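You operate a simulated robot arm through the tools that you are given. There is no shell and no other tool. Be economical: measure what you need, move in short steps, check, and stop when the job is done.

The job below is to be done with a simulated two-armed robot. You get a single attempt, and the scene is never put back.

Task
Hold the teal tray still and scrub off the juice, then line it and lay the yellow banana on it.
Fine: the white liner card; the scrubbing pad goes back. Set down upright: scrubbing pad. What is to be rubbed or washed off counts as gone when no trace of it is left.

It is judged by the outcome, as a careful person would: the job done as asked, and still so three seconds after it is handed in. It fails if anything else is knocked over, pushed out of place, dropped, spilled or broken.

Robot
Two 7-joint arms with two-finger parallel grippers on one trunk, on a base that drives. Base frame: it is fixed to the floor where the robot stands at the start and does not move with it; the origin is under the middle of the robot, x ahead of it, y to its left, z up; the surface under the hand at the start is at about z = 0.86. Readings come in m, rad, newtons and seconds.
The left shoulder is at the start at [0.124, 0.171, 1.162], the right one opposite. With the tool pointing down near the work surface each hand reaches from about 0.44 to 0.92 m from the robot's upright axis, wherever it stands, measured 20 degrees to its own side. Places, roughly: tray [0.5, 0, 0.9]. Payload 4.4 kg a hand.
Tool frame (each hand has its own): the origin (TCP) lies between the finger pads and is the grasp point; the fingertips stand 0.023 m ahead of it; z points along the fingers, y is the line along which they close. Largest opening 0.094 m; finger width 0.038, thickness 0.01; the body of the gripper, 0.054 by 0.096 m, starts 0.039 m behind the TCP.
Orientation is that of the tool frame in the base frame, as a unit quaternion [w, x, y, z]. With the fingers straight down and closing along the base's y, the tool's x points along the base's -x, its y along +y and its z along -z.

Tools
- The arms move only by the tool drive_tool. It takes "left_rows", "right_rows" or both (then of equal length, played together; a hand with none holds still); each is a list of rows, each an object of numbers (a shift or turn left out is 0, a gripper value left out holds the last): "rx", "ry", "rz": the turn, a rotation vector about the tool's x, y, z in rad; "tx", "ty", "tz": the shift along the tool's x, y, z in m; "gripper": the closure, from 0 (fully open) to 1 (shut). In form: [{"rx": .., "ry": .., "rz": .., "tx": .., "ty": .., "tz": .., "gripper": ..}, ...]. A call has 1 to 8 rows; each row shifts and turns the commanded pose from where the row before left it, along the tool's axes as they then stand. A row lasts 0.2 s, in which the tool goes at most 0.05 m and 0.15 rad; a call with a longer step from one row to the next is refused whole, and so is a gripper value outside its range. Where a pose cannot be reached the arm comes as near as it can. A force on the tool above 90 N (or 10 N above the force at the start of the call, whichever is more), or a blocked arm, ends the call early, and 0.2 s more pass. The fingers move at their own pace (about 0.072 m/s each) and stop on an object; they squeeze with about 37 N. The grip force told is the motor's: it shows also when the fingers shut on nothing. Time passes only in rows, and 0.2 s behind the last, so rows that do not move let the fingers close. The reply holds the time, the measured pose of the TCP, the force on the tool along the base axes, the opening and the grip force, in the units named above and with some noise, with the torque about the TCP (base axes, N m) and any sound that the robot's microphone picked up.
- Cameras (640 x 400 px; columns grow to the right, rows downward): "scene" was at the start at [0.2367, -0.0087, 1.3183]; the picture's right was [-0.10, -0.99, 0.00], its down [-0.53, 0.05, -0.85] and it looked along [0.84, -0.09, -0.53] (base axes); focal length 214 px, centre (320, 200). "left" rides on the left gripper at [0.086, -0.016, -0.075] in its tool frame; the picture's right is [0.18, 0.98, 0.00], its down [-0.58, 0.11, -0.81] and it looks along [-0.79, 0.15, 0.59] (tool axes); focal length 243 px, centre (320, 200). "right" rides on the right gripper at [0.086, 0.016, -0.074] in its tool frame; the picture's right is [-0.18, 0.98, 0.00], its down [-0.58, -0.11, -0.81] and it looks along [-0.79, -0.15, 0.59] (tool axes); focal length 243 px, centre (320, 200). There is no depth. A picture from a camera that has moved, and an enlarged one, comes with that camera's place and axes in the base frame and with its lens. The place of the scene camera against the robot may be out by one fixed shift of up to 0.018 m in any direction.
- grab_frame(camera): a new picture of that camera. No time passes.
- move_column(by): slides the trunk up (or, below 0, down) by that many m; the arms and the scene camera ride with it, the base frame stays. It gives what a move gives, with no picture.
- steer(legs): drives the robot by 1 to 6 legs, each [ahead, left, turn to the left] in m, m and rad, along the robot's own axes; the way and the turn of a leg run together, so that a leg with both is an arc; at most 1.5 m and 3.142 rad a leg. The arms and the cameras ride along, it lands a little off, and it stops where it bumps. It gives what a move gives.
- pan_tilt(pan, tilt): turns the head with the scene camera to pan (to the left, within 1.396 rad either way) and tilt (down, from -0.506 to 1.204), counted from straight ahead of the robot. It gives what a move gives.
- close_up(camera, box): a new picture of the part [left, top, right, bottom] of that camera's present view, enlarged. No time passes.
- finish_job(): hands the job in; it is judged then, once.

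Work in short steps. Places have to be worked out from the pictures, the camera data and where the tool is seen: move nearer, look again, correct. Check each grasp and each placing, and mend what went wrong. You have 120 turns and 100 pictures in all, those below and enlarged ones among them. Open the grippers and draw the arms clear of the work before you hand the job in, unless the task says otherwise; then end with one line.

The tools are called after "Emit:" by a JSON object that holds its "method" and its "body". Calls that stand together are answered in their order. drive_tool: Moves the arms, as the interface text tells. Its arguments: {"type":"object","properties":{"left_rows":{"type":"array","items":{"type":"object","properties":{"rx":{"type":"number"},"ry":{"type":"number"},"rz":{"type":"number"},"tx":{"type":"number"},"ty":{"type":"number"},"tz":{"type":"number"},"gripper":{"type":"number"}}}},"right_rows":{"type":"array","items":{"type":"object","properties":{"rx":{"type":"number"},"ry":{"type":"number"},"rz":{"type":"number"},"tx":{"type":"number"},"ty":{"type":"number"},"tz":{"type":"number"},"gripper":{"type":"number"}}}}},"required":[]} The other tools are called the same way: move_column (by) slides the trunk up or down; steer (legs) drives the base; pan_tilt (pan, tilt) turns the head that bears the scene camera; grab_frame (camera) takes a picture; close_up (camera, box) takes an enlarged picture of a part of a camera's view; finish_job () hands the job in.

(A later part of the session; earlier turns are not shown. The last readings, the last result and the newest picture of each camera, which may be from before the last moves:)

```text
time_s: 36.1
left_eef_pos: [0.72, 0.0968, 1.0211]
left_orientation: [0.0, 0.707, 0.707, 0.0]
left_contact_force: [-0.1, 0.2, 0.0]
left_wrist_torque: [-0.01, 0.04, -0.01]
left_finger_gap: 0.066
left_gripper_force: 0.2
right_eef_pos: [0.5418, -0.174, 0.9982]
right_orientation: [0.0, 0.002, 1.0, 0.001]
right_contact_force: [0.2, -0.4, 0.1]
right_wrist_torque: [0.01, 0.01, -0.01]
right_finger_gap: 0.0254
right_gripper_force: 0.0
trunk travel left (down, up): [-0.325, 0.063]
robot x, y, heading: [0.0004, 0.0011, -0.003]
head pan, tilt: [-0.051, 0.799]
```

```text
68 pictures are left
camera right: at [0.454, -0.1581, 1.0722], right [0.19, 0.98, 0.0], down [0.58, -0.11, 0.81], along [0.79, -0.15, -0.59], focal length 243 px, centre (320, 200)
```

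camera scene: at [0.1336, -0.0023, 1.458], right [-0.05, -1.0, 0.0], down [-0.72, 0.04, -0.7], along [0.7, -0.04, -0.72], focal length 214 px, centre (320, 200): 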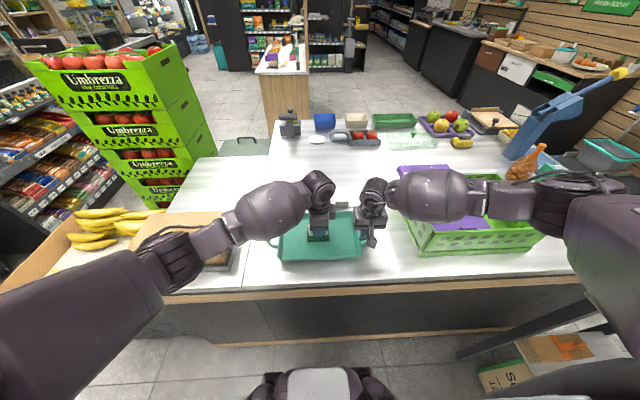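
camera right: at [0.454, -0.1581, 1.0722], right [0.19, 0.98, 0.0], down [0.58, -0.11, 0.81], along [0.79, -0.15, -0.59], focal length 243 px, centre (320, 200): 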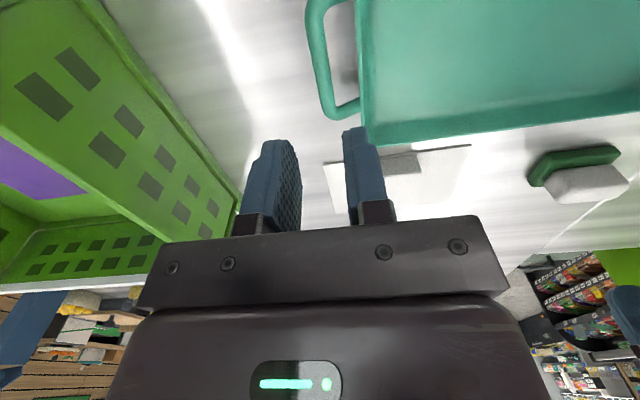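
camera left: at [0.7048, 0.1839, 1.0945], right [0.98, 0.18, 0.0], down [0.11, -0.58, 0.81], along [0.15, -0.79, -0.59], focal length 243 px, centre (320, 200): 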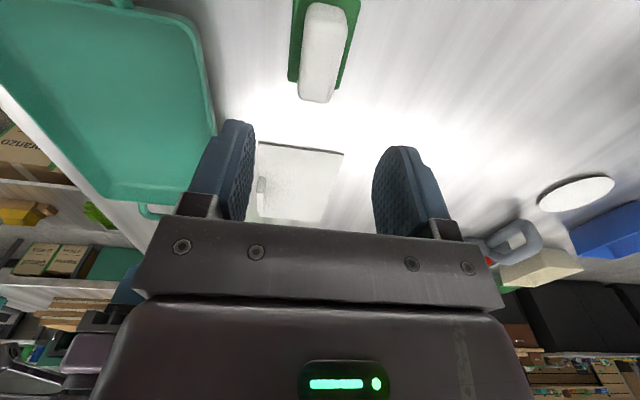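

The pad is back upright. I'll move the left hand away and look at the card's tab from nearer with the right camera.

Emit:
{"method": "drive_tool", "body": {"left_rows": [{"tz": -0.04}, {"tz": -0.04, "tx": 0.02}, {"tx": 0.045}, {"tx": 0.045}, {}], "right_rows": [{"ty": 0.03, "tx": -0.01, "gripper": 0.5}, {"ty": 0.03, "tx": -0.01}, {}, {}, {}]}}

Emit:
{"method": "close_up", "body": {"camera": "right", "box": [180, 80, 500, 280]}}

Emit:
{"method": "close_up", "body": {"camera": "scene", "box": [270, 165, 398, 245]}}

```text
time_s: 37.3
left_eef_pos: [0.7197, 0.2052, 1.1005]
left_orientation: [0.0, 0.707, 0.707, 0.0]
left_contact_force: [-1.2, -1.3, -0.6]
left_wrist_torque: [0.02, 0.0, 0.02]
left_finger_gap: 0.0659
left_gripper_force: 0.1
right_eef_pos: [0.5624, -0.1153, 0.9978]
right_orientation: [0.0, 0.001, 1.0, 0.0]
right_contact_force: [0.3, -0.5, 0.2]
right_wrist_torque: [0.03, 0.03, 0.0]
right_finger_gap: 0.0469
right_gripper_force: 0.0
trunk travel left (down, up): [-0.325, 0.063]
robot x, y, heading: [-0.0048, -0.0006, -0.002]
head pan, tilt: [-0.051, 0.799]
```

```text
2.00 times, centred on (340, 180) of right
camera zoom: at [0.4753, -0.098, 1.0719], right [0.19, 0.98, 0.0], down [0.58, -0.11, 0.81], along [0.79, -0.15, -0.59], focal length 485 px, centre (280, 240)
```

zoom: 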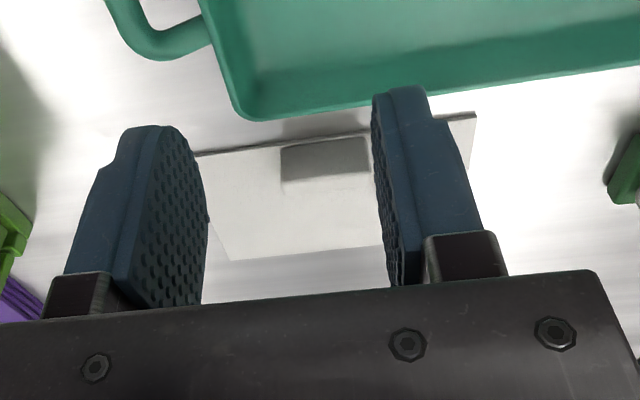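

```text
5.00 times, centred on (334, 205) of scene
camera zoom: at [0.1348, -0.0057, 1.458], right [-0.05, -1.0, 0.0], down [-0.72, 0.04, -0.7], along [0.7, -0.04, -0.72], focal length 1072 px, centre (250, 175)
```

zoom: 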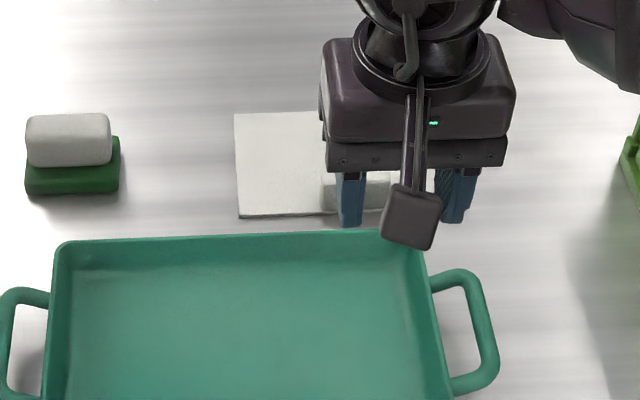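

Tab at about x 0.668–0.68, y -0.134…-0.087, about 2 cm high. I'll turn the right hand 90° to pinch it along x.

Emit:
{"method": "drive_tool", "body": {"right_rows": [{"rz": -0.143}, {"rz": -0.143}, {"rz": -0.143}, {"rz": -0.143}, {"rz": -0.143}, {"rz": -0.143}, {"rz": -0.143}, {"rz": -0.143}]}}

Emit:
{"method": "drive_tool", "body": {"right_rows": [{"rz": -0.143}, {"rz": -0.143}, {"rz": -0.141}, {"ty": -0.04, "tz": 0.01}, {"ty": -0.04, "tz": 0.015}, {"ty": -0.031, "tz": 0.015, "tx": -0.005}, {}]}}

Emit:
{"method": "grab_frame", "body": {"camera": "right"}}

```text
time_s: 39.1
left_eef_pos: [0.7194, 0.2071, 1.1007]
left_orientation: [0.0, 0.708, 0.707, 0.001]
left_contact_force: [-0.6, -0.3, 0.6]
left_wrist_torque: [-0.01, 0.01, -0.02]
left_finger_gap: 0.0659
left_gripper_force: 0.1
right_eef_pos: [0.5599, -0.1142, 0.9975]
right_orientation: [-0.001, -0.501, 0.866, 0.0]
right_contact_force: [0.3, 0.5, -1.3]
right_wrist_torque: [-0.01, 0.0, 0.0]
right_finger_gap: 0.0472
right_gripper_force: 0.1
right hand out of reach, approached as far as the arm can: row 8
trunk travel left (down, up): [-0.325, 0.063]
robot x, y, heading: [0.0004, 0.0004, -0.001]
head pan, tilt: [-0.051, 0.799]
```

```text
time_s: 40.7
left_eef_pos: [0.7198, 0.2078, 1.1008]
left_orientation: [0.0, 0.707, 0.707, 0.0]
left_contact_force: [-0.2, 0.0, 0.1]
left_wrist_torque: [0.0, -0.01, 0.01]
left_finger_gap: 0.066
left_gripper_force: 0.0
right_eef_pos: [0.5611, -0.1141, 0.9981]
right_orientation: [0.0, -0.5, 0.866, 0.0]
right_contact_force: [0.8, 0.9, 0.4]
right_wrist_torque: [-0.04, 0.02, 0.01]
right_finger_gap: 0.0471
right_gripper_force: 0.1
right hand out of reach, approached as far as the arm can: row 1, 2, 3, 4, 5, 6
trunk travel left (down, up): [-0.325, 0.063]
robot x, y, heading: [0.0008, 0.0025, -0.0]
head pan, tilt: [-0.051, 0.799]
```

```text
65 pictures are left
camera right: at [0.5029, -0.1798, 1.072], right [-0.76, 0.65, 0.0], down [0.39, 0.45, 0.81], along [0.53, 0.61, -0.59], focal length 243 px, centre (320, 200)
```

right: 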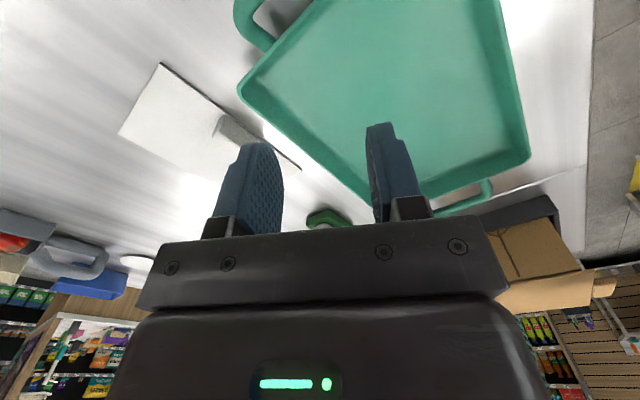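

The right wrist can't turn that far. The left hand already has the right orientation, so I'll use it for the card and move the right arm back up and out of the way.

Emit:
{"method": "drive_tool", "body": {"right_rows": [{"tz": -0.04, "rz": 0.13}, {"tz": -0.04, "rz": 0.13}, {"tz": -0.02, "rz": 0.13}, {"rz": 0.13}, {"rz": 0.13}, {"rz": 0.13}, {"rz": 0.13}, {"rz": 0.13}]}}

```text
time_s: 42.5
left_eef_pos: [0.7191, 0.2066, 1.1015]
left_orientation: [0.0, 0.707, 0.707, -0.001]
left_contact_force: [0.6, 0.2, 0.3]
left_wrist_torque: [0.02, 0.0, -0.02]
left_finger_gap: 0.0658
left_gripper_force: 0.1
right_eef_pos: [0.5626, -0.1138, 1.0961]
right_orientation: [-0.001, -0.002, 1.0, 0.0]
right_contact_force: [0.5, -0.1, 0.4]
right_wrist_torque: [0.0, -0.01, -0.02]
right_finger_gap: 0.047
right_gripper_force: 0.1
trunk travel left (down, up): [-0.325, 0.063]
robot x, y, heading: [-0.0007, -0.001, -0.002]
head pan, tilt: [-0.051, 0.799]
```

I'll move the right arm clear and the left hand over the tab.

Emit:
{"method": "drive_tool", "body": {"right_rows": [{"tx": 0.02, "ty": -0.043, "tz": -0.009}, {"tx": 0.02, "ty": -0.043, "tz": -0.009}, {"tx": 0.02, "ty": -0.043, "tz": -0.009}, {"tx": 0.02, "ty": -0.043, "tz": -0.009}, {"tx": 0.02, "ty": -0.043, "tz": -0.009}, {}, {}, {}], "left_rows": [{}, {"tx": -0.044, "ty": -0.006}, {"tx": -0.044, "ty": -0.006}, {"tx": -0.044, "ty": -0.006}, {"tx": -0.044, "ty": -0.006}, {"tx": -0.044, "ty": -0.006}, {"tx": -0.044, "ty": -0.006}, {"tx": -0.03, "ty": -0.006}]}}

Emit:
{"method": "drive_tool", "body": {"left_rows": [{"tz": 0.03, "tx": -0.02}, {"tz": 0.03}, {"tz": 0.03}, {"tz": 0.03}, {}]}}

Emit:
{"method": "grab_frame", "body": {"camera": "left"}}

Emit:
{"method": "grab_frame", "body": {"camera": "scene"}}

```text
time_s: 44.3
left_eef_pos: [0.6777, -0.0887, 1.1009]
left_orientation: [0.001, 0.707, 0.707, 0.0]
left_contact_force: [-0.2, -0.6, -0.5]
left_wrist_torque: [0.01, 0.0, 0.04]
left_finger_gap: 0.0658
left_gripper_force: 0.0
right_eef_pos: [0.4632, -0.3309, 1.1413]
right_orientation: [0.0, -0.004, 1.0, 0.0]
right_contact_force: [0.4, -0.4, -0.5]
right_wrist_torque: [0.0, 0.01, 0.05]
right_finger_gap: 0.0471
right_gripper_force: 0.0
trunk travel left (down, up): [-0.325, 0.063]
robot x, y, heading: [0.0009, 0.0042, 0.001]
head pan, tilt: [-0.051, 0.799]
```

```text
time_s: 45.5
left_eef_pos: [0.6771, -0.1071, 0.9807]
left_orientation: [0.001, 0.707, 0.707, 0.0]
left_contact_force: [0.5, -0.2, -0.3]
left_wrist_torque: [0.01, -0.01, 0.02]
left_finger_gap: 0.066
left_gripper_force: 0.0
right_eef_pos: [0.4631, -0.3316, 1.1419]
right_orientation: [0.0, -0.003, 1.0, 0.0]
right_contact_force: [0.7, 0.0, 0.5]
right_wrist_torque: [0.02, 0.01, -0.04]
right_finger_gap: 0.0471
right_gripper_force: 0.1
trunk travel left (down, up): [-0.325, 0.063]
robot x, y, heading: [0.0012, 0.0007, 0.0]
head pan, tilt: [-0.051, 0.799]
```

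```text
64 pictures are left
camera left: at [0.6619, -0.0201, 1.0546], right [0.98, 0.18, 0.0], down [0.11, -0.58, 0.81], along [0.15, -0.79, -0.59], focal length 243 px, centre (320, 200)
```

left: 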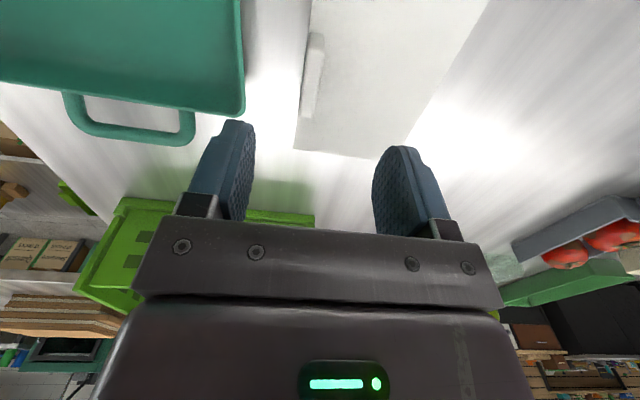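

```text
63 pictures are left
camera scene: at [0.1346, -0.0045, 1.458], right [-0.05, -1.0, 0.0], down [-0.72, 0.04, -0.7], along [0.7, -0.04, -0.72], focal length 214 px, centre (320, 200)
```

scene: 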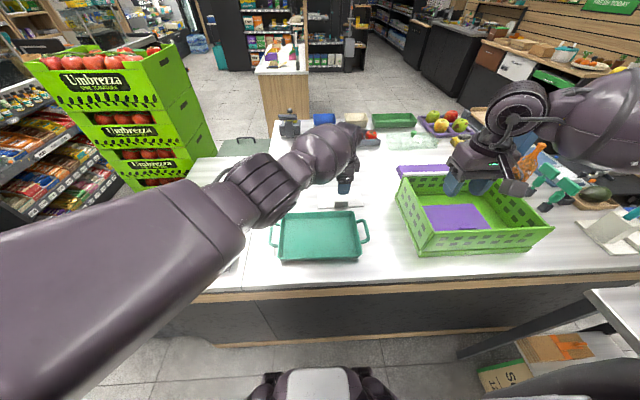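

Tab centre about (0.674,-0.109). I narrow the fingers and descend over it.

Emit:
{"method": "drive_tool", "body": {"left_rows": [{"tx": -0.002, "ty": -0.003, "gripper": 0.57}, {"tz": 0.025}, {"tz": 0.025}, {"tz": 0.02}, {}]}}

Emit:
{"method": "grab_frame", "body": {"camera": "left"}}

```text
time_s: 46.9
left_eef_pos: [0.6799, -0.0698, 0.9189]
left_orientation: [0.004, 0.693, 0.721, 0.012]
left_contact_force: [-0.2, -0.3, 0.2]
left_wrist_torque: [-0.02, 0.03, 0.01]
left_finger_gap: 0.0405
left_gripper_force: 0.0
left hand out of reach, approached as far as the arm can: row 2, 3, 4
right_eef_pos: [0.4634, -0.33, 1.1405]
right_orientation: [0.0, -0.004, 1.0, 0.0]
right_contact_force: [-0.6, 0.5, 0.6]
right_wrist_torque: [-0.02, 0.0, -0.01]
right_finger_gap: 0.0469
right_gripper_force: 0.1
trunk travel left (down, up): [-0.325, 0.063]
robot x, y, heading: [0.0053, 0.0025, -0.006]
head pan, tilt: [-0.051, 0.799]
stopped in row 5 (left hand): the arm was blocked; the commanded pose is now the measured one
```

```text
62 pictures are left
camera left: at [0.6587, 0.0157, 0.9937], right [0.97, 0.22, 0.02], down [0.12, -0.59, 0.8], along [0.19, -0.78, -0.6], focal length 243 px, centre (320, 200)
```

left: 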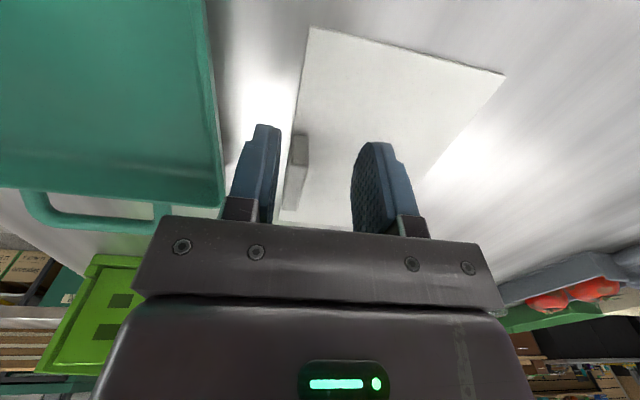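

The left arm can't reach across that far. I'll withdraw it, and use the right hand in its normal orientation to grip the tab across its 4.8 cm width.

Emit:
{"method": "drive_tool", "body": {"left_rows": [{"tz": -0.03}, {"tz": -0.04}, {"tz": -0.04}, {"tz": -0.03, "tx": 0.03}, {"tx": 0.045}, {"tx": 0.045}, {"tx": 0.045}, {"tx": 0.045}]}}

Emit:
{"method": "drive_tool", "body": {"left_rows": [{"rz": -0.143, "tx": 0.04}, {"rz": -0.143, "tx": 0.04}, {"rz": -0.143}, {"rz": -0.143}, {"rz": -0.143}, {"rz": -0.143}, {"rz": -0.143}, {"rz": -0.143}], "right_rows": [{"ty": 0.044, "tx": -0.02}, {"ty": 0.044, "tx": -0.02}, {"ty": 0.044, "tx": -0.02}, {"ty": 0.044, "tx": -0.02}, {"ty": 0.042, "tx": -0.02}, {"tx": -0.04, "tz": 0.02}, {"tx": -0.04, "tz": 0.02}, {"tx": -0.03, "tz": 0.03}]}}

Emit:
{"method": "grab_frame", "body": {"camera": "right"}}

```text
time_s: 48.7
left_eef_pos: [0.667, 0.136, 1.0579]
left_orientation: [0.001, 0.696, 0.718, 0.009]
left_contact_force: [-0.2, 0.0, -0.3]
left_wrist_torque: [-0.06, -0.01, 0.03]
left_finger_gap: 0.0406
left_gripper_force: 0.1
right_eef_pos: [0.464, -0.3296, 1.1415]
right_orientation: [0.0, -0.003, 1.0, -0.001]
right_contact_force: [-0.2, -0.7, -0.3]
right_wrist_torque: [-0.04, 0.0, 0.06]
right_finger_gap: 0.0471
right_gripper_force: 0.1
trunk travel left (down, up): [-0.325, 0.063]
robot x, y, heading: [0.0017, 0.0012, -0.0]
head pan, tilt: [-0.051, 0.799]
```

```text
time_s: 50.5
left_eef_pos: [0.6582, 0.2115, 1.0602]
left_orientation: [0.007, 0.196, 0.98, 0.008]
left_contact_force: [0.1, -0.7, 0.9]
left_wrist_torque: [0.02, 0.03, 0.02]
left_finger_gap: 0.0405
left_gripper_force: 0.0
right_eef_pos: [0.6745, -0.1141, 1.0702]
right_orientation: [0.0, -0.004, 1.0, 0.0]
right_contact_force: [0.7, -0.4, -0.8]
right_wrist_torque: [0.01, -0.03, -0.02]
right_finger_gap: 0.047
right_gripper_force: 0.2
trunk travel left (down, up): [-0.325, 0.063]
robot x, y, heading: [-0.0006, -0.0014, -0.002]
head pan, tilt: [-0.051, 0.799]
```

```text
61 pictures are left
camera right: at [0.5878, -0.0973, 1.1443], right [0.18, 0.98, 0.0], down [0.58, -0.11, 0.81], along [0.79, -0.14, -0.59], focal length 243 px, centre (320, 200)
```

right: 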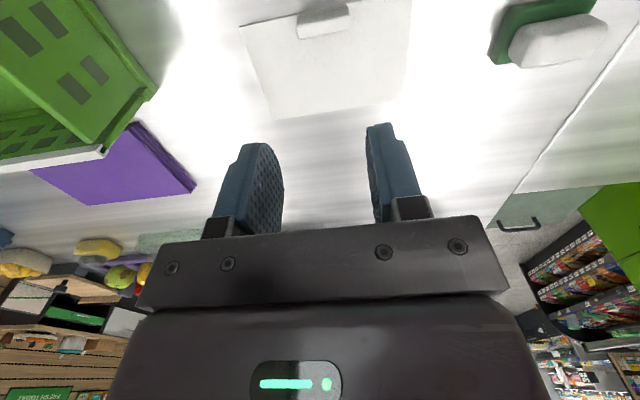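

I open the right fingers to clear the tab's width and descend over it.

Emit:
{"method": "drive_tool", "body": {"right_rows": [{"ty": 0.005, "gripper": 0.22, "tz": 0.03}, {"tz": 0.04}, {"tz": 0.04}, {"tz": 0.03}, {}]}}

Emit:
{"method": "grab_frame", "body": {"camera": "right"}}

```text
time_s: 51.7
left_eef_pos: [0.6575, 0.2123, 1.0599]
left_orientation: [0.007, 0.197, 0.98, 0.008]
left_contact_force: [0.7, -1.1, 0.1]
left_wrist_torque: [-0.01, 0.01, -0.02]
left_finger_gap: 0.0403
left_gripper_force: 0.1
right_eef_pos: [0.6732, -0.1064, 0.9313]
right_orientation: [0.001, -0.004, 1.0, 0.001]
right_contact_force: [0.0, -0.3, -0.4]
right_wrist_torque: [0.02, 0.01, 0.0]
right_finger_gap: 0.0732
right_gripper_force: 0.1
trunk travel left (down, up): [-0.325, 0.063]
robot x, y, heading: [-0.0003, -0.0003, -0.002]
head pan, tilt: [-0.051, 0.799]
```

```text
60 pictures are left
camera right: at [0.5857, -0.0909, 1.005], right [0.18, 0.98, 0.0], down [0.58, -0.1, 0.81], along [0.79, -0.14, -0.59], focal length 243 px, centre (320, 200)
```

right: 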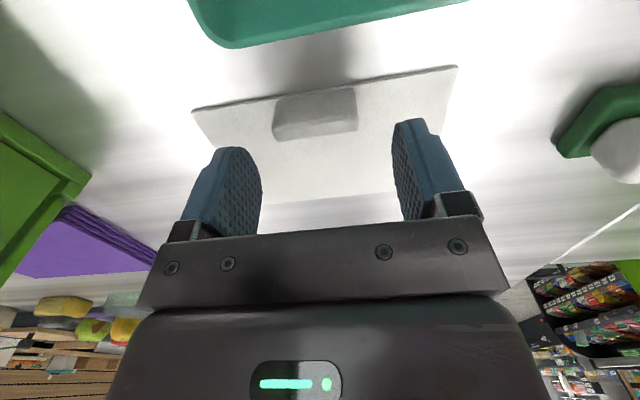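

Well centred. I'll lower and close on the tab.

Emit:
{"method": "drive_tool", "body": {"right_rows": [{"ty": -0.002, "tz": 0.02}, {"tz": 0.015}, {"tz": 0.005}, {}, {"gripper": 1}, {}, {}]}}

Emit:
{"method": "grab_frame", "body": {"camera": "right"}}

```text
time_s: 53.3
left_eef_pos: [0.6568, 0.2107, 1.0592]
left_orientation: [0.007, 0.197, 0.98, 0.007]
left_contact_force: [-0.5, 0.7, 0.6]
left_wrist_torque: [0.02, 0.0, 0.01]
left_finger_gap: 0.0403
left_gripper_force: 0.0
right_eef_pos: [0.6719, -0.1094, 0.8912]
right_orientation: [0.0, -0.004, 1.0, 0.0]
right_contact_force: [0.4, 0.2, 0.2]
right_wrist_torque: [0.0, 0.02, 0.02]
right_finger_gap: 0.0486
right_gripper_force: 37.7
trunk travel left (down, up): [-0.325, 0.063]
robot x, y, heading: [0.0007, -0.0035, -0.01]
head pan, tilt: [-0.051, 0.799]
```

```text
59 pictures are left
camera right: at [0.5858, -0.0931, 0.9653], right [0.18, 0.98, 0.0], down [0.58, -0.11, 0.81], along [0.79, -0.14, -0.59], focal length 243 px, centre (320, 200)
```

right: 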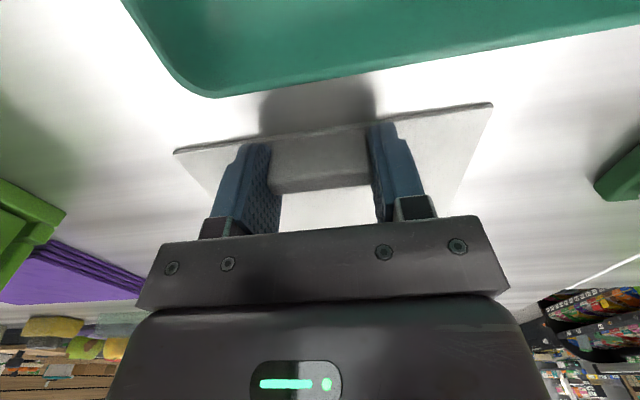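

Grip holds at 4.86 cm. I'll lift and check that the card stays level.

Emit:
{"method": "drive_tool", "body": {"right_rows": [{"tz": -0.02}, {"tz": -0.03}, {"tz": -0.03}, {"tz": -0.02}, {}]}}

Emit:
{"method": "grab_frame", "body": {"camera": "right"}}

Emit:
{"method": "close_up", "body": {"camera": "scene", "box": [240, 130, 440, 280]}}

```text
time_s: 54.5
left_eef_pos: [0.657, 0.2113, 1.0605]
left_orientation: [0.007, 0.197, 0.98, 0.008]
left_contact_force: [0.1, -0.6, -0.1]
left_wrist_torque: [0.02, 0.01, 0.0]
left_finger_gap: 0.0406
left_gripper_force: 0.1
right_eef_pos: [0.672, -0.1102, 0.9905]
right_orientation: [0.0, -0.003, 1.0, 0.0]
right_contact_force: [-0.4, -0.7, -0.6]
right_wrist_torque: [0.02, -0.04, 0.02]
right_finger_gap: 0.0489
right_gripper_force: 37.2
trunk travel left (down, up): [-0.325, 0.063]
robot x, y, heading: [0.002, -0.0002, 0.001]
head pan, tilt: [-0.051, 0.799]
```

```text
58 pictures are left
camera right: at [0.5855, -0.0931, 1.0651], right [0.18, 0.98, 0.0], down [0.58, -0.1, 0.81], along [0.79, -0.14, -0.59], focal length 243 px, centre (320, 200)
```

right: 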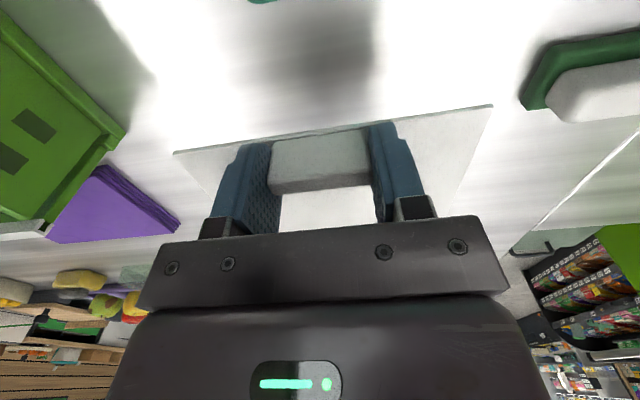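

```text
2.67 times, centred on (340, 205) of scene
camera zoom: at [0.1348, -0.0047, 1.4579], right [-0.05, -1.0, 0.0], down [-0.72, 0.04, -0.7], along [0.7, -0.04, -0.72], focal length 572 px, centre (267, 187)
```

zoom: 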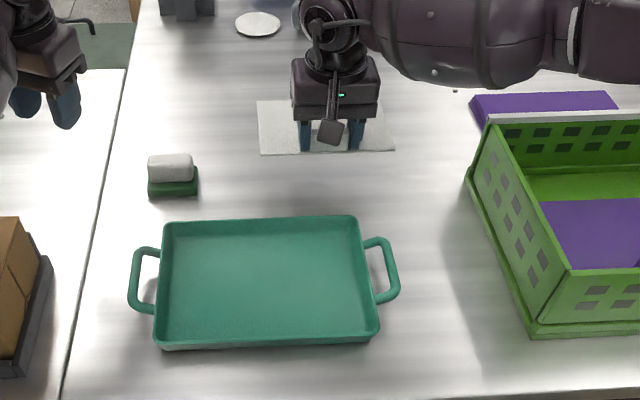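

The card is held level. Tray centre ≈(0.53,-0.025), so the TCP should go to (0.485,-0.029). I move across and lower part way.

Emit:
{"method": "drive_tool", "body": {"right_rows": [{"tx": 0.0374, "ty": 0.0162}, {"tx": 0.0374, "ty": 0.0162}, {"tx": 0.0374, "ty": 0.0162}, {"tx": 0.0374, "ty": 0.0162}, {"tx": 0.0374, "ty": 0.0162}, {"tz": 0.03}, {"tz": 0.02}, {}]}}

Emit:
{"method": "grab_frame", "body": {"camera": "right"}}

Emit:
{"method": "close_up", "body": {"camera": "scene", "box": [250, 180, 410, 280]}}

```text
time_s: 56.3
left_eef_pos: [0.6576, 0.2122, 1.0605]
left_orientation: [0.007, 0.198, 0.98, 0.008]
left_contact_force: [-0.7, -0.3, -0.6]
left_wrist_torque: [0.0, -0.01, 0.02]
left_finger_gap: 0.0402
left_gripper_force: 0.0
right_eef_pos: [0.4841, -0.0288, 0.9416]
right_orientation: [-0.001, -0.003, 1.0, 0.0]
right_contact_force: [0.3, -0.6, -0.1]
right_wrist_torque: [0.0, -0.01, 0.0]
right_finger_gap: 0.0489
right_gripper_force: 36.4
trunk travel left (down, up): [-0.325, 0.063]
robot x, y, heading: [-0.0004, 0.0031, -0.004]
head pan, tilt: [-0.051, 0.799]
```

```text
56 pictures are left
camera right: at [0.3975, -0.0119, 1.0154], right [0.18, 0.98, 0.0], down [0.58, -0.11, 0.81], along [0.79, -0.14, -0.59], focal length 243 px, centre (320, 200)
```

right: 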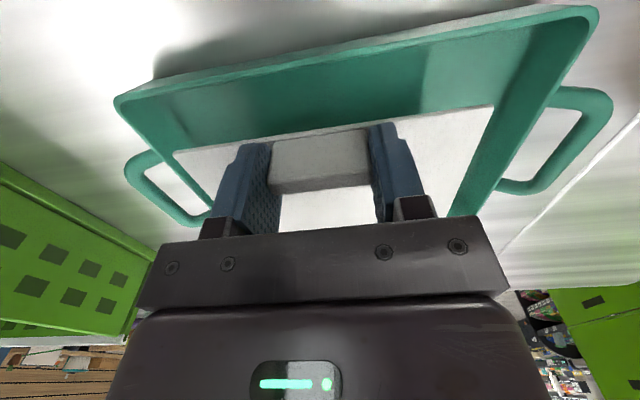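

```text
4.00 times, centred on (330, 230) of scene
camera zoom: at [0.1347, -0.0047, 1.458], right [-0.05, -1.0, 0.0], down [-0.72, 0.04, -0.7], along [0.7, -0.04, -0.72], focal length 858 px, centre (280, 80)
```

zoom: 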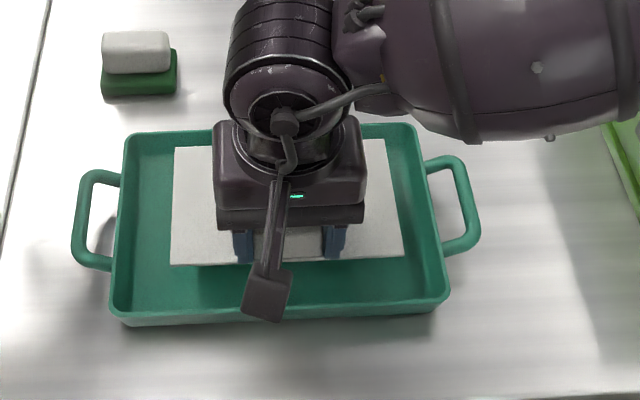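

The card is centred over the tray. I'll lower it to the floor.

Emit:
{"method": "drive_tool", "body": {"right_rows": [{"tz": 0.02}, {"tz": 0.015}, {"tz": 0.004}, {"tz": 0.003}, {"tz": 0.003}, {}]}}

```text
time_s: 57.7
left_eef_pos: [0.657, 0.2116, 1.0596]
left_orientation: [0.007, 0.197, 0.98, 0.007]
left_contact_force: [-0.1, -0.3, -0.8]
left_wrist_torque: [-0.01, 0.01, -0.02]
left_finger_gap: 0.0405
left_gripper_force: 0.0
right_eef_pos: [0.4851, -0.0297, 0.8964]
right_orientation: [0.001, -0.003, 1.0, 0.0]
right_contact_force: [-0.4, 0.1, 0.4]
right_wrist_torque: [-0.03, 0.02, 0.01]
right_finger_gap: 0.0488
right_gripper_force: 36.9
trunk travel left (down, up): [-0.325, 0.063]
robot x, y, heading: [-0.002, -0.001, -0.001]
head pan, tilt: [-0.051, 0.799]
```

Nearly there; two more small steps, then I release and rise.

Emit:
{"method": "drive_tool", "body": {"right_rows": [{"tz": 0.002}, {}]}}

```text
time_s: 58.3
left_eef_pos: [0.6569, 0.2107, 1.06]
left_orientation: [0.007, 0.197, 0.98, 0.007]
left_contact_force: [0.0, -0.4, -0.4]
left_wrist_torque: [-0.04, -0.02, -0.03]
left_finger_gap: 0.0406
left_gripper_force: 0.1
right_eef_pos: [0.4843, -0.0285, 0.896]
right_orientation: [0.001, -0.004, 1.0, 0.0]
right_contact_force: [-0.2, -0.8, 8.8]
right_wrist_torque: [-0.07, -0.16, -0.08]
right_finger_gap: 0.0488
right_gripper_force: 36.7
trunk travel left (down, up): [-0.325, 0.063]
robot x, y, heading: [0.0033, 0.0014, 0.0]
head pan, tilt: [-0.051, 0.799]
```

Contact at 8.8 N. I'll release, rise and move the right arm aside.

Emit:
{"method": "drive_tool", "body": {"right_rows": [{"gripper": 0.25}, {}, {}, {"tz": -0.02}, {"tz": -0.04}, {"tz": -0.04}, {"tz": -0.04}, {}]}}

Emit:
{"method": "drive_tool", "body": {"right_rows": [{"ty": -0.045, "tz": -0.02}, {"ty": -0.045, "tz": -0.02}, {"ty": -0.045}, {"ty": -0.045}, {"ty": -0.045}, {"ty": -0.045}, {}]}}

Emit:
{"method": "pan_tilt", "body": {"pan": 0.6, "tilt": 0.85}}

Emit:
{"method": "grab_frame", "body": {"camera": "scene"}}

```text
time_s: 60.1
left_eef_pos: [0.6586, 0.2119, 1.0595]
left_orientation: [0.007, 0.196, 0.981, 0.008]
left_contact_force: [0.0, -0.4, -0.4]
left_wrist_torque: [0.03, -0.03, 0.01]
left_finger_gap: 0.0405
left_gripper_force: 0.2
right_eef_pos: [0.4847, -0.0317, 1.0333]
right_orientation: [0.0, -0.002, 1.0, 0.0]
right_contact_force: [-0.3, -0.7, -0.7]
right_wrist_torque: [0.01, 0.02, -0.01]
right_finger_gap: 0.0706
right_gripper_force: 0.2
trunk travel left (down, up): [-0.325, 0.063]
robot x, y, heading: [0.0006, -0.0018, -0.003]
head pan, tilt: [-0.051, 0.799]
```

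```text
time_s: 61.7
left_eef_pos: [0.6573, 0.2125, 1.0595]
left_orientation: [0.007, 0.197, 0.98, 0.006]
left_contact_force: [-0.1, 0.4, 0.0]
left_wrist_torque: [0.0, -0.01, 0.02]
left_finger_gap: 0.0407
left_gripper_force: 0.1
right_eef_pos: [0.4885, -0.2984, 1.0742]
right_orientation: [0.0, -0.003, 1.0, 0.0]
right_contact_force: [-0.5, 1.0, -0.1]
right_wrist_torque: [0.02, -0.02, -0.01]
right_finger_gap: 0.0707
right_gripper_force: 0.0
trunk travel left (down, up): [-0.325, 0.063]
robot x, y, heading: [0.0016, 0.0006, -0.002]
head pan, tilt: [-0.051, 0.799]
```

```text
time_s: 62.8
left_eef_pos: [0.6575, 0.2115, 1.0593]
left_orientation: [0.007, 0.196, 0.98, 0.008]
left_contact_force: [1.6, -1.4, 0.2]
left_wrist_torque: [0.01, -0.01, -0.01]
left_finger_gap: 0.04
left_gripper_force: 0.0
right_eef_pos: [0.4867, -0.2996, 1.0756]
right_orientation: [0.0, -0.003, 1.0, 0.0]
right_contact_force: [0.2, 0.7, -0.4]
right_wrist_torque: [-0.05, 0.01, -0.01]
right_finger_gap: 0.0704
right_gripper_force: 0.1
trunk travel left (down, up): [-0.325, 0.063]
robot x, y, heading: [-0.0016, 0.0017, -0.003]
head pan, tilt: [0.6, 0.85]
```

```text
54 pictures are left
camera scene: at [0.1187, 0.0435, 1.454], right [0.56, -0.83, 0.0], down [-0.62, -0.42, -0.66], along [0.55, 0.37, -0.75], focal length 214 px, centre (320, 200)
```

scene: 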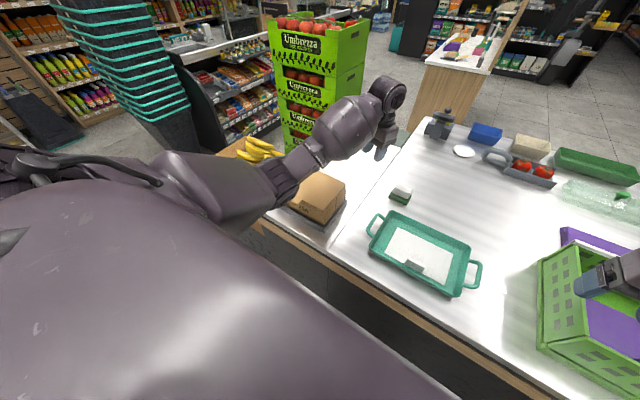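

The liner lies nicely in the tray. Next the banana: I'll straighten the left hand, move it up-left to view the banana crate, and look left with the head.

Emit:
{"method": "drive_tool", "body": {"left_rows": [{"rz": -0.133, "tz": -0.04}, {"rz": -0.133, "tz": -0.04}, {"rz": -0.131, "tz": -0.04}, {"ty": 0.045, "tx": 0.02}, {"ty": 0.045, "tx": 0.02}, {"ty": 0.045, "tx": 0.02}, {"ty": 0.045, "tx": 0.02}, {"ty": 0.045, "tx": 0.02}]}}

Emit:
{"method": "pan_tilt", "body": {"pan": 1.39, "tilt": 0.9}}

Emit:
{"method": "grab_frame", "body": {"camera": "scene"}}

Emit:
{"method": "grab_frame", "body": {"camera": "left"}}

```text
time_s: 64.5
left_eef_pos: [0.5521, 0.4359, 1.1805]
left_orientation: [0.009, 0.0, 1.0, 0.006]
left_contact_force: [-0.1, 1.2, 0.1]
left_wrist_torque: [0.0, -0.01, 0.03]
left_finger_gap: 0.0405
left_gripper_force: 0.0
right_eef_pos: [0.4869, -0.299, 1.0757]
right_orientation: [0.001, -0.003, 1.0, -0.001]
right_contact_force: [0.6, -0.7, -0.4]
right_wrist_torque: [0.01, 0.0, 0.01]
right_finger_gap: 0.0705
right_gripper_force: 0.0
trunk travel left (down, up): [-0.325, 0.063]
robot x, y, heading: [0.0021, -0.0017, 0.001]
head pan, tilt: [0.6, 0.85]
```

```text
time_s: 65.7
left_eef_pos: [0.5542, 0.4347, 1.1814]
left_orientation: [0.008, 0.0, 1.0, 0.007]
left_contact_force: [0.7, 1.0, -0.3]
left_wrist_torque: [-0.01, -0.02, -0.03]
left_finger_gap: 0.0406
left_gripper_force: 0.2
right_eef_pos: [0.4885, -0.2987, 1.0744]
right_orientation: [-0.001, -0.003, 1.0, 0.0]
right_contact_force: [-0.1, -0.9, 0.3]
right_wrist_torque: [0.01, 0.03, 0.03]
right_finger_gap: 0.0704
right_gripper_force: 0.1
trunk travel left (down, up): [-0.325, 0.063]
robot x, y, heading: [-0.0004, -0.0013, -0.003]
head pan, tilt: [1.389, 0.901]
```

```text
53 pictures are left
camera scene: at [0.0679, 0.0738, 1.4501], right [0.98, -0.18, 0.0], down [-0.14, -0.77, -0.62], along [0.11, 0.61, -0.78], focal length 214 px, centre (320, 200)
```

scene: 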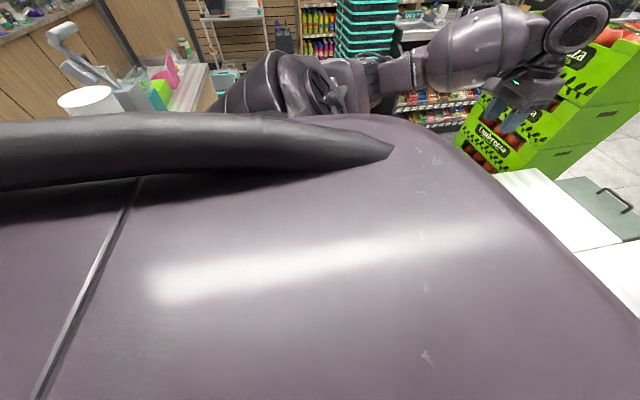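

```text
52 pictures are left
camera left: at [0.4668, 0.4167, 1.2532], right [-0.18, 0.98, 0.01], down [0.57, 0.1, 0.82], along [0.8, 0.16, -0.58], focal length 243 px, centre (320, 200)
```

left: 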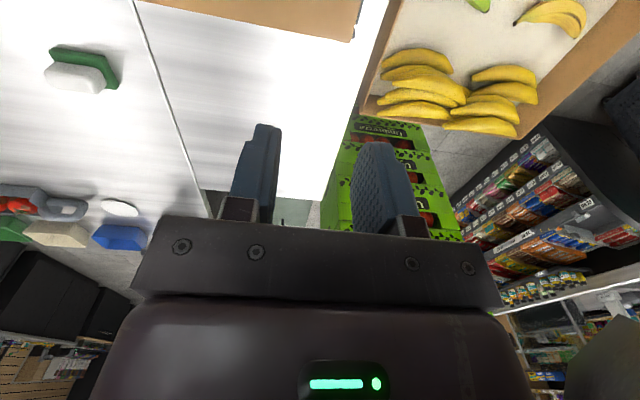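

The banana is in the crate left of the counter; I need its depth. I'll move the left hand to get a nearer second view.

Emit:
{"method": "drive_tool", "body": {"left_rows": [{"tx": 0.03, "ty": 0.038}, {"tx": 0.03, "ty": 0.038}, {"tx": 0.03, "ty": 0.038}, {"tx": 0.03, "ty": 0.038}, {"ty": 0.04}, {}]}}

Emit:
{"method": "grab_frame", "body": {"camera": "left"}}

```text
time_s: 67.1
left_eef_pos: [0.4384, 0.6278, 1.1813]
left_orientation: [0.009, 0.0, 1.0, 0.005]
left_contact_force: [-0.2, -0.5, 0.7]
left_wrist_torque: [0.0, 0.02, -0.01]
left_finger_gap: 0.0405
left_gripper_force: 0.1
right_eef_pos: [0.4869, -0.2998, 1.0751]
right_orientation: [0.0, -0.004, 1.0, 0.0]
right_contact_force: [0.0, 0.4, -1.2]
right_wrist_torque: [-0.01, -0.04, -0.01]
right_finger_gap: 0.0705
right_gripper_force: 0.0
trunk travel left (down, up): [-0.325, 0.063]
robot x, y, heading: [-0.0017, -0.0022, -0.001]
head pan, tilt: [1.389, 0.901]
```

```text
51 pictures are left
camera left: at [0.3498, 0.6103, 1.2543], right [-0.18, 0.98, 0.01], down [0.57, 0.1, 0.82], along [0.8, 0.16, -0.58], focal length 243 px, centre (320, 200)
```

left: 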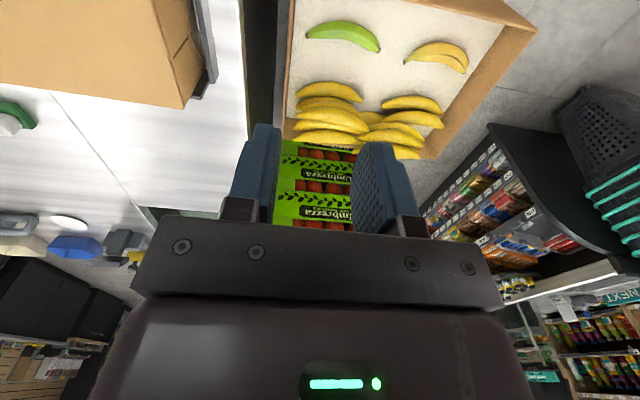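

Triangulating gives the banana at about (0.55,0.93,0.665), lying along y — beyond reach from here. I'll raise both hands and strafe the base left a bit at a time.

Emit:
{"method": "drive_tool", "body": {"left_rows": [{"ty": -0.045, "tz": -0.02}, {"ty": -0.045, "tz": -0.02}, {"ty": -0.045, "tz": -0.02}, {"ty": -0.045}, {"ty": -0.04}], "right_rows": [{"tz": -0.04}, {"tz": -0.04}, {"tz": -0.04}, {"tz": -0.04}, {"tz": -0.02}]}}

Emit:
{"method": "steer", "body": {"legs": [[0, 0.2, 0]]}}

Emit:
{"method": "grab_frame", "body": {"camera": "left"}}

Emit:
{"method": "grab_frame", "body": {"camera": "scene"}}

```text
time_s: 68.3
left_eef_pos: [0.4334, 0.4088, 1.2362]
left_orientation: [0.008, -0.001, 1.0, 0.006]
left_contact_force: [0.9, 0.2, 0.5]
left_wrist_torque: [0.01, -0.03, 0.02]
left_finger_gap: 0.0407
left_gripper_force: 0.1
right_eef_pos: [0.4886, -0.2992, 1.2547]
right_orientation: [-0.001, -0.003, 1.0, 0.001]
right_contact_force: [-0.6, -0.1, 0.0]
right_wrist_torque: [0.0, 0.05, -0.05]
right_finger_gap: 0.0707
right_gripper_force: 0.1
trunk travel left (down, up): [-0.325, 0.063]
robot x, y, heading: [0.002, 0.001, -0.002]
head pan, tilt: [1.389, 0.901]
```

```text
time_s: 70.7
left_eef_pos: [0.4343, 0.6099, 1.2378]
left_orientation: [0.008, -0.001, 1.0, 0.007]
left_contact_force: [0.5, 0.2, -0.1]
left_wrist_torque: [0.04, 0.04, 0.03]
left_finger_gap: 0.0403
left_gripper_force: 0.1
right_eef_pos: [0.4865, -0.1013, 1.2537]
right_orientation: [0.0, -0.004, 1.0, 0.0]
right_contact_force: [0.1, 0.1, -0.1]
right_wrist_torque: [-0.03, -0.02, -0.01]
right_finger_gap: 0.0703
right_gripper_force: 0.1
trunk travel left (down, up): [-0.325, 0.063]
robot x, y, heading: [0.0048, 0.1956, 0.004]
head pan, tilt: [1.389, 0.901]
```

```text
50 pictures are left
camera left: at [0.3472, 0.592, 1.3096], right [-0.19, 0.98, 0.01], down [0.57, 0.1, 0.82], along [0.8, 0.16, -0.58], focal length 243 px, centre (320, 200)
```

left: 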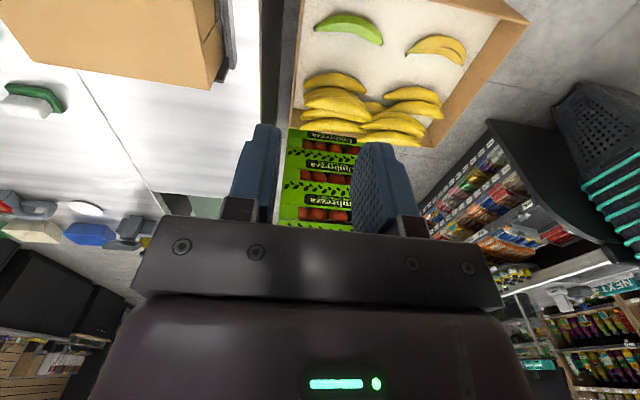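

```text
49 pictures are left
camera scene: at [0.068, 0.273, 1.45], right [0.98, -0.18, 0.0], down [-0.14, -0.77, -0.62], along [0.11, 0.61, -0.78], focal length 214 px, centre (320, 200)
```

scene: 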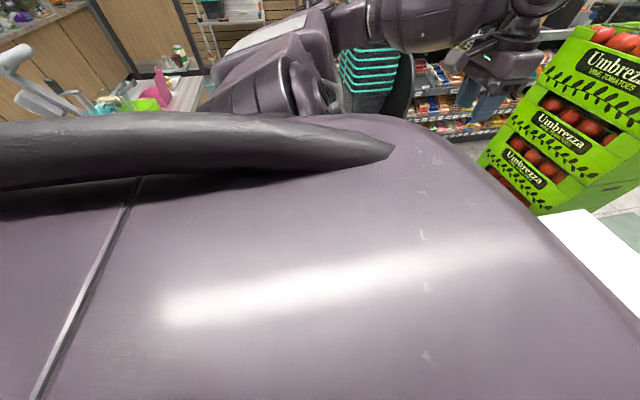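

The base moved 0.2 m freely. I'll go on another 0.27 m left, then look down at the banana.

Emit:
{"method": "steer", "body": {"legs": [[0, 0.27, 0]]}}

Emit:
{"method": "drive_tool", "body": {"left_rows": [{"rz": 0.143}, {"rz": 0.143}, {"rz": 0.143}, {"rz": 0.143}, {"rz": 0.143}, {"rz": 0.143}, {"rz": 0.143}, {"rz": 0.143}]}}

Emit:
{"method": "drive_tool", "body": {"left_rows": [{"rz": 0.143}, {"rz": 0.143}, {"rz": 0.141, "gripper": 0.0}, {}, {}]}}

Emit:
{"method": "grab_frame", "body": {"camera": "left"}}

```text
time_s: 73.6
left_eef_pos: [0.4377, 0.8783, 1.2367]
left_orientation: [0.008, 0.003, 1.0, 0.006]
left_contact_force: [0.2, 0.6, -0.7]
left_wrist_torque: [0.03, 0.02, -0.02]
left_finger_gap: 0.0404
left_gripper_force: 0.0
right_eef_pos: [0.4876, 0.1678, 1.2538]
right_orientation: [0.0, -0.001, 1.0, 0.0]
right_contact_force: [-0.5, 0.7, -0.3]
right_wrist_torque: [-0.02, 0.05, 0.0]
right_finger_gap: 0.0703
right_gripper_force: 0.1
trunk travel left (down, up): [-0.325, 0.063]
robot x, y, heading: [-0.0017, 0.4684, -0.006]
head pan, tilt: [1.389, 0.901]
```

```text
time_s: 75.4
left_eef_pos: [0.4379, 0.8765, 1.2363]
left_orientation: [0.004, 0.543, 0.84, 0.009]
left_contact_force: [0.3, -0.7, -0.3]
left_wrist_torque: [-0.01, 0.04, -0.03]
left_finger_gap: 0.0402
left_gripper_force: 0.0
right_eef_pos: [0.4873, 0.1678, 1.2539]
right_orientation: [0.001, -0.001, 1.0, 0.0]
right_contact_force: [-0.2, -0.3, -0.7]
right_wrist_torque: [0.01, 0.0, 0.0]
right_finger_gap: 0.0705
right_gripper_force: 0.1
trunk travel left (down, up): [-0.325, 0.063]
robot x, y, heading: [0.0007, 0.4656, -0.007]
head pan, tilt: [1.389, 0.901]
```

```text
time_s: 76.6
left_eef_pos: [0.4375, 0.8758, 1.2366]
left_orientation: [0.001, 0.708, 0.706, 0.01]
left_contact_force: [0.9, 0.4, -0.1]
left_wrist_torque: [-0.02, -0.04, 0.0]
left_finger_gap: 0.0939
left_gripper_force: 0.0
right_eef_pos: [0.4877, 0.1673, 1.2554]
right_orientation: [0.0, -0.001, 1.0, 0.0]
right_contact_force: [0.1, 0.0, 0.6]
right_wrist_torque: [-0.02, 0.03, -0.01]
right_finger_gap: 0.0706
right_gripper_force: 0.0
trunk travel left (down, up): [-0.325, 0.063]
robot x, y, heading: [0.0047, 0.4695, -0.008]
head pan, tilt: [1.389, 0.901]
```

```text
48 pictures are left
camera left: at [0.4207, 0.962, 1.3118], right [0.98, 0.18, 0.02], down [0.09, -0.59, 0.8], along [0.15, -0.79, -0.6], focal length 243 px, centre (320, 200)
```

left: 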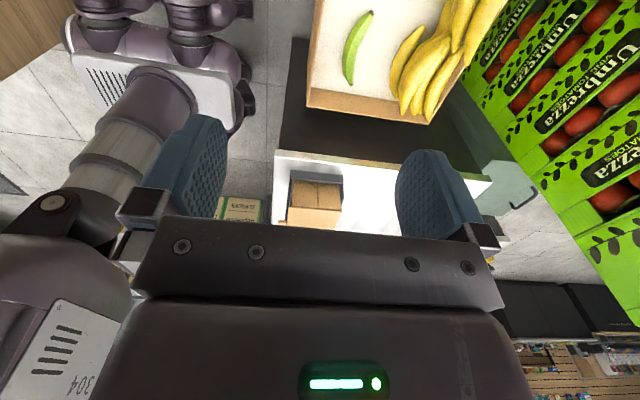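

I'll go over the banana and descend to z≈0.9, where the camera can see it between the fingers.

Emit:
{"method": "drive_tool", "body": {"left_rows": [{"rx": 0.0156, "ry": -0.0127, "ty": 0.0135, "tx": 0.007, "tz": 0.04}, {"ty": 0.0135, "tx": 0.007, "tz": 0.04}, {"ty": 0.0135, "tx": 0.007, "tz": 0.04}, {"ty": 0.0135, "tx": 0.007, "tz": 0.04}, {"ty": 0.0135, "tx": 0.007, "tz": 0.04}, {"ty": 0.0135, "tx": 0.007, "tz": 0.04}, {"ty": 0.0135, "tx": 0.007, "tz": 0.04}, {"ty": 0.0135, "tx": 0.007, "tz": 0.04}]}}

Emit:
{"method": "grab_frame", "body": {"camera": "left"}}

```text
time_s: 78.4
left_eef_pos: [0.549, 0.931, 0.917]
left_orientation: [0.001, 0.708, 0.706, -0.001]
left_contact_force: [0.0, -0.6, -0.4]
left_wrist_torque: [0.05, 0.03, -0.01]
left_finger_gap: 0.0941
left_gripper_force: 0.0
right_eef_pos: [0.4884, 0.168, 1.2541]
right_orientation: [0.0, 0.0, 1.0, 0.0]
right_contact_force: [0.5, -0.5, 0.4]
right_wrist_torque: [-0.02, 0.04, -0.01]
right_finger_gap: 0.0705
right_gripper_force: 0.0
trunk travel left (down, up): [-0.325, 0.063]
robot x, y, heading: [0.0009, 0.4699, -0.002]
head pan, tilt: [1.389, 0.901]
```

```text
47 pictures are left
camera left: at [0.5323, 1.0178, 0.9905], right [0.98, 0.18, 0.0], down [0.11, -0.58, 0.81], along [0.15, -0.79, -0.59], focal length 243 px, centre (320, 200)
```

left: 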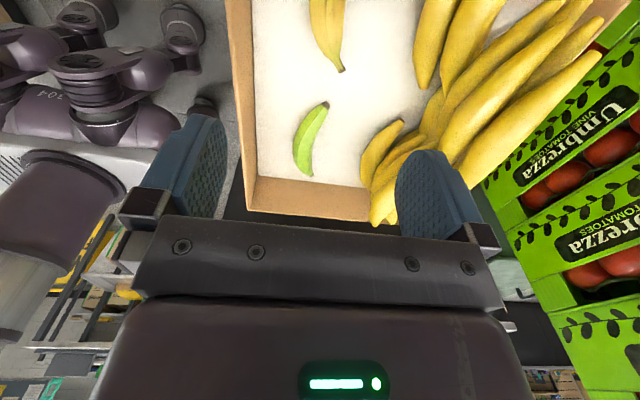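

The banana body is at about (0.556,0.932), clear of the pile and crate wall. I narrow the fingers a bit and descend further.

Emit:
{"method": "drive_tool", "body": {"left_rows": [{"ty": 0.006, "tz": 0.03, "gripper": 0.2}, {"tz": 0.04}, {"tz": 0.03}, {"tz": 0.02}, {}]}}

Emit:
{"method": "grab_frame", "body": {"camera": "left"}}

```text
time_s: 79.6
left_eef_pos: [0.5514, 0.9315, 0.7976]
left_orientation: [0.0, 0.708, 0.706, 0.0]
left_contact_force: [0.4, 0.2, 0.6]
left_wrist_torque: [0.03, 0.01, 0.02]
left_finger_gap: 0.0753
left_gripper_force: 0.0
right_eef_pos: [0.4876, 0.1681, 1.2535]
right_orientation: [0.0, -0.001, 1.0, 0.0]
right_contact_force: [0.5, -0.8, -0.7]
right_wrist_torque: [0.0, 0.01, -0.02]
right_finger_gap: 0.0705
right_gripper_force: 0.1
trunk travel left (down, up): [-0.325, 0.063]
robot x, y, heading: [-0.0012, 0.469, -0.008]
head pan, tilt: [1.389, 0.901]
```

```text
46 pictures are left
camera left: at [0.5363, 1.0192, 0.8725], right [0.98, 0.18, 0.0], down [0.11, -0.58, 0.81], along [0.15, -0.79, -0.59], focal length 243 px, centre (320, 200)
```

left: 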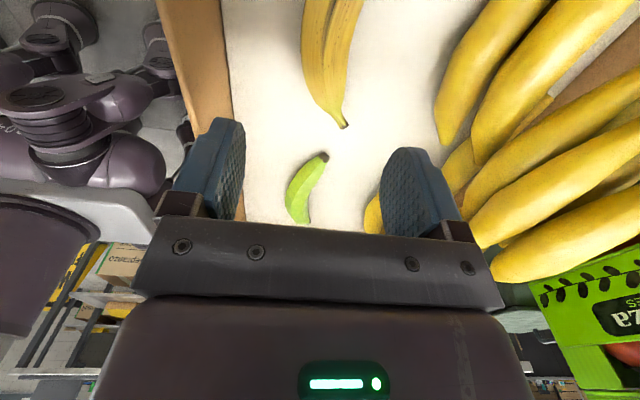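

I centre on (0.557,0.938) and descend in small steps toward the banana.

Emit:
{"method": "drive_tool", "body": {"left_rows": [{"tx": 0.007, "ty": 0.006, "tz": 0.03}, {"tz": 0.03}, {"tz": 0.025}, {"tz": 0.01}, {}]}}

Emit:
{"method": "grab_frame", "body": {"camera": "left"}}

```text
time_s: 80.8
left_eef_pos: [0.5584, 0.9386, 0.7014]
left_orientation: [0.0, 0.708, 0.706, -0.001]
left_contact_force: [0.4, 0.0, 0.4]
left_wrist_torque: [0.03, -0.01, -0.04]
left_finger_gap: 0.0752
left_gripper_force: 0.0
right_eef_pos: [0.4873, 0.1674, 1.2539]
right_orientation: [0.0, -0.001, 1.0, 0.0]
right_contact_force: [0.0, 0.0, 0.6]
right_wrist_torque: [0.02, -0.01, -0.02]
right_finger_gap: 0.0704
right_gripper_force: 0.0
trunk travel left (down, up): [-0.325, 0.063]
robot x, y, heading: [0.0063, 0.4695, -0.004]
head pan, tilt: [1.389, 0.901]
```

```text
45 pictures are left
camera left: at [0.5433, 1.0256, 0.776], right [0.98, 0.18, 0.0], down [0.11, -0.58, 0.81], along [0.15, -0.79, -0.59], focal length 243 px, centre (320, 200)
```

left: 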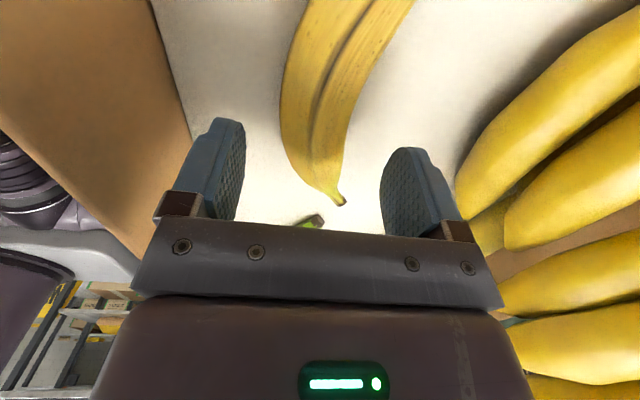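

Aligned; I shift 8 mm toward the banana's middle and lower in small steps, checking force.

Emit:
{"method": "drive_tool", "body": {"left_rows": [{"tx": 0.008, "ty": -0.001, "tz": 0.008}, {"tz": 0.008}, {"tz": 0.005}, {}]}}

Emit:
{"method": "grab_frame", "body": {"camera": "left"}}

```text
time_s: 81.8
left_eef_pos: [0.5565, 0.9464, 0.6808]
left_orientation: [0.001, 0.708, 0.706, 0.0]
left_contact_force: [-0.8, -1.4, -0.2]
left_wrist_torque: [0.0, 0.04, -0.02]
left_finger_gap: 0.0752
left_gripper_force: 0.0
right_eef_pos: [0.4872, 0.1677, 1.2547]
right_orientation: [0.0, -0.001, 1.0, 0.0]
right_contact_force: [0.3, 1.3, 0.0]
right_wrist_torque: [-0.02, 0.01, 0.01]
right_finger_gap: 0.0707
right_gripper_force: 0.1
trunk travel left (down, up): [-0.325, 0.063]
robot x, y, heading: [0.0038, 0.4733, -0.006]
head pan, tilt: [1.389, 0.901]
```

```text
44 pictures are left
camera left: at [0.5414, 1.0337, 0.7556], right [0.98, 0.18, 0.0], down [0.11, -0.58, 0.81], along [0.15, -0.79, -0.59], focal length 243 px, centre (320, 200)
```

left: 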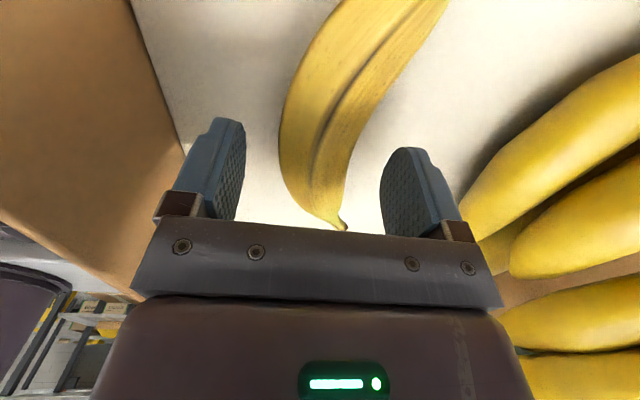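

Still no contact. The banana's centre is probably near z 0.66, so I lower about 1 cm more and close.

Emit:
{"method": "drive_tool", "body": {"left_rows": [{"tz": 0.005}, {"tz": 0.005}, {}]}}

```text
time_s: 82.6
left_eef_pos: [0.5569, 0.9478, 0.6811]
left_orientation: [0.001, 0.709, 0.706, 0.001]
left_contact_force: [0.2, 0.3, -0.1]
left_wrist_torque: [0.0, -0.02, -0.02]
left_finger_gap: 0.0752
left_gripper_force: 0.2
left hand out of reach, approached as far as the arm can: row 1, 2
right_eef_pos: [0.4868, 0.1676, 1.2537]
right_orientation: [0.0, -0.001, 1.0, 0.0]
right_contact_force: [0.1, -0.6, -0.3]
right_wrist_torque: [-0.02, 0.0, -0.03]
right_finger_gap: 0.0706
right_gripper_force: 0.1
trunk travel left (down, up): [-0.325, 0.063]
robot x, y, heading: [-0.0002, 0.4652, 0.001]
head pan, tilt: [1.389, 0.901]
```

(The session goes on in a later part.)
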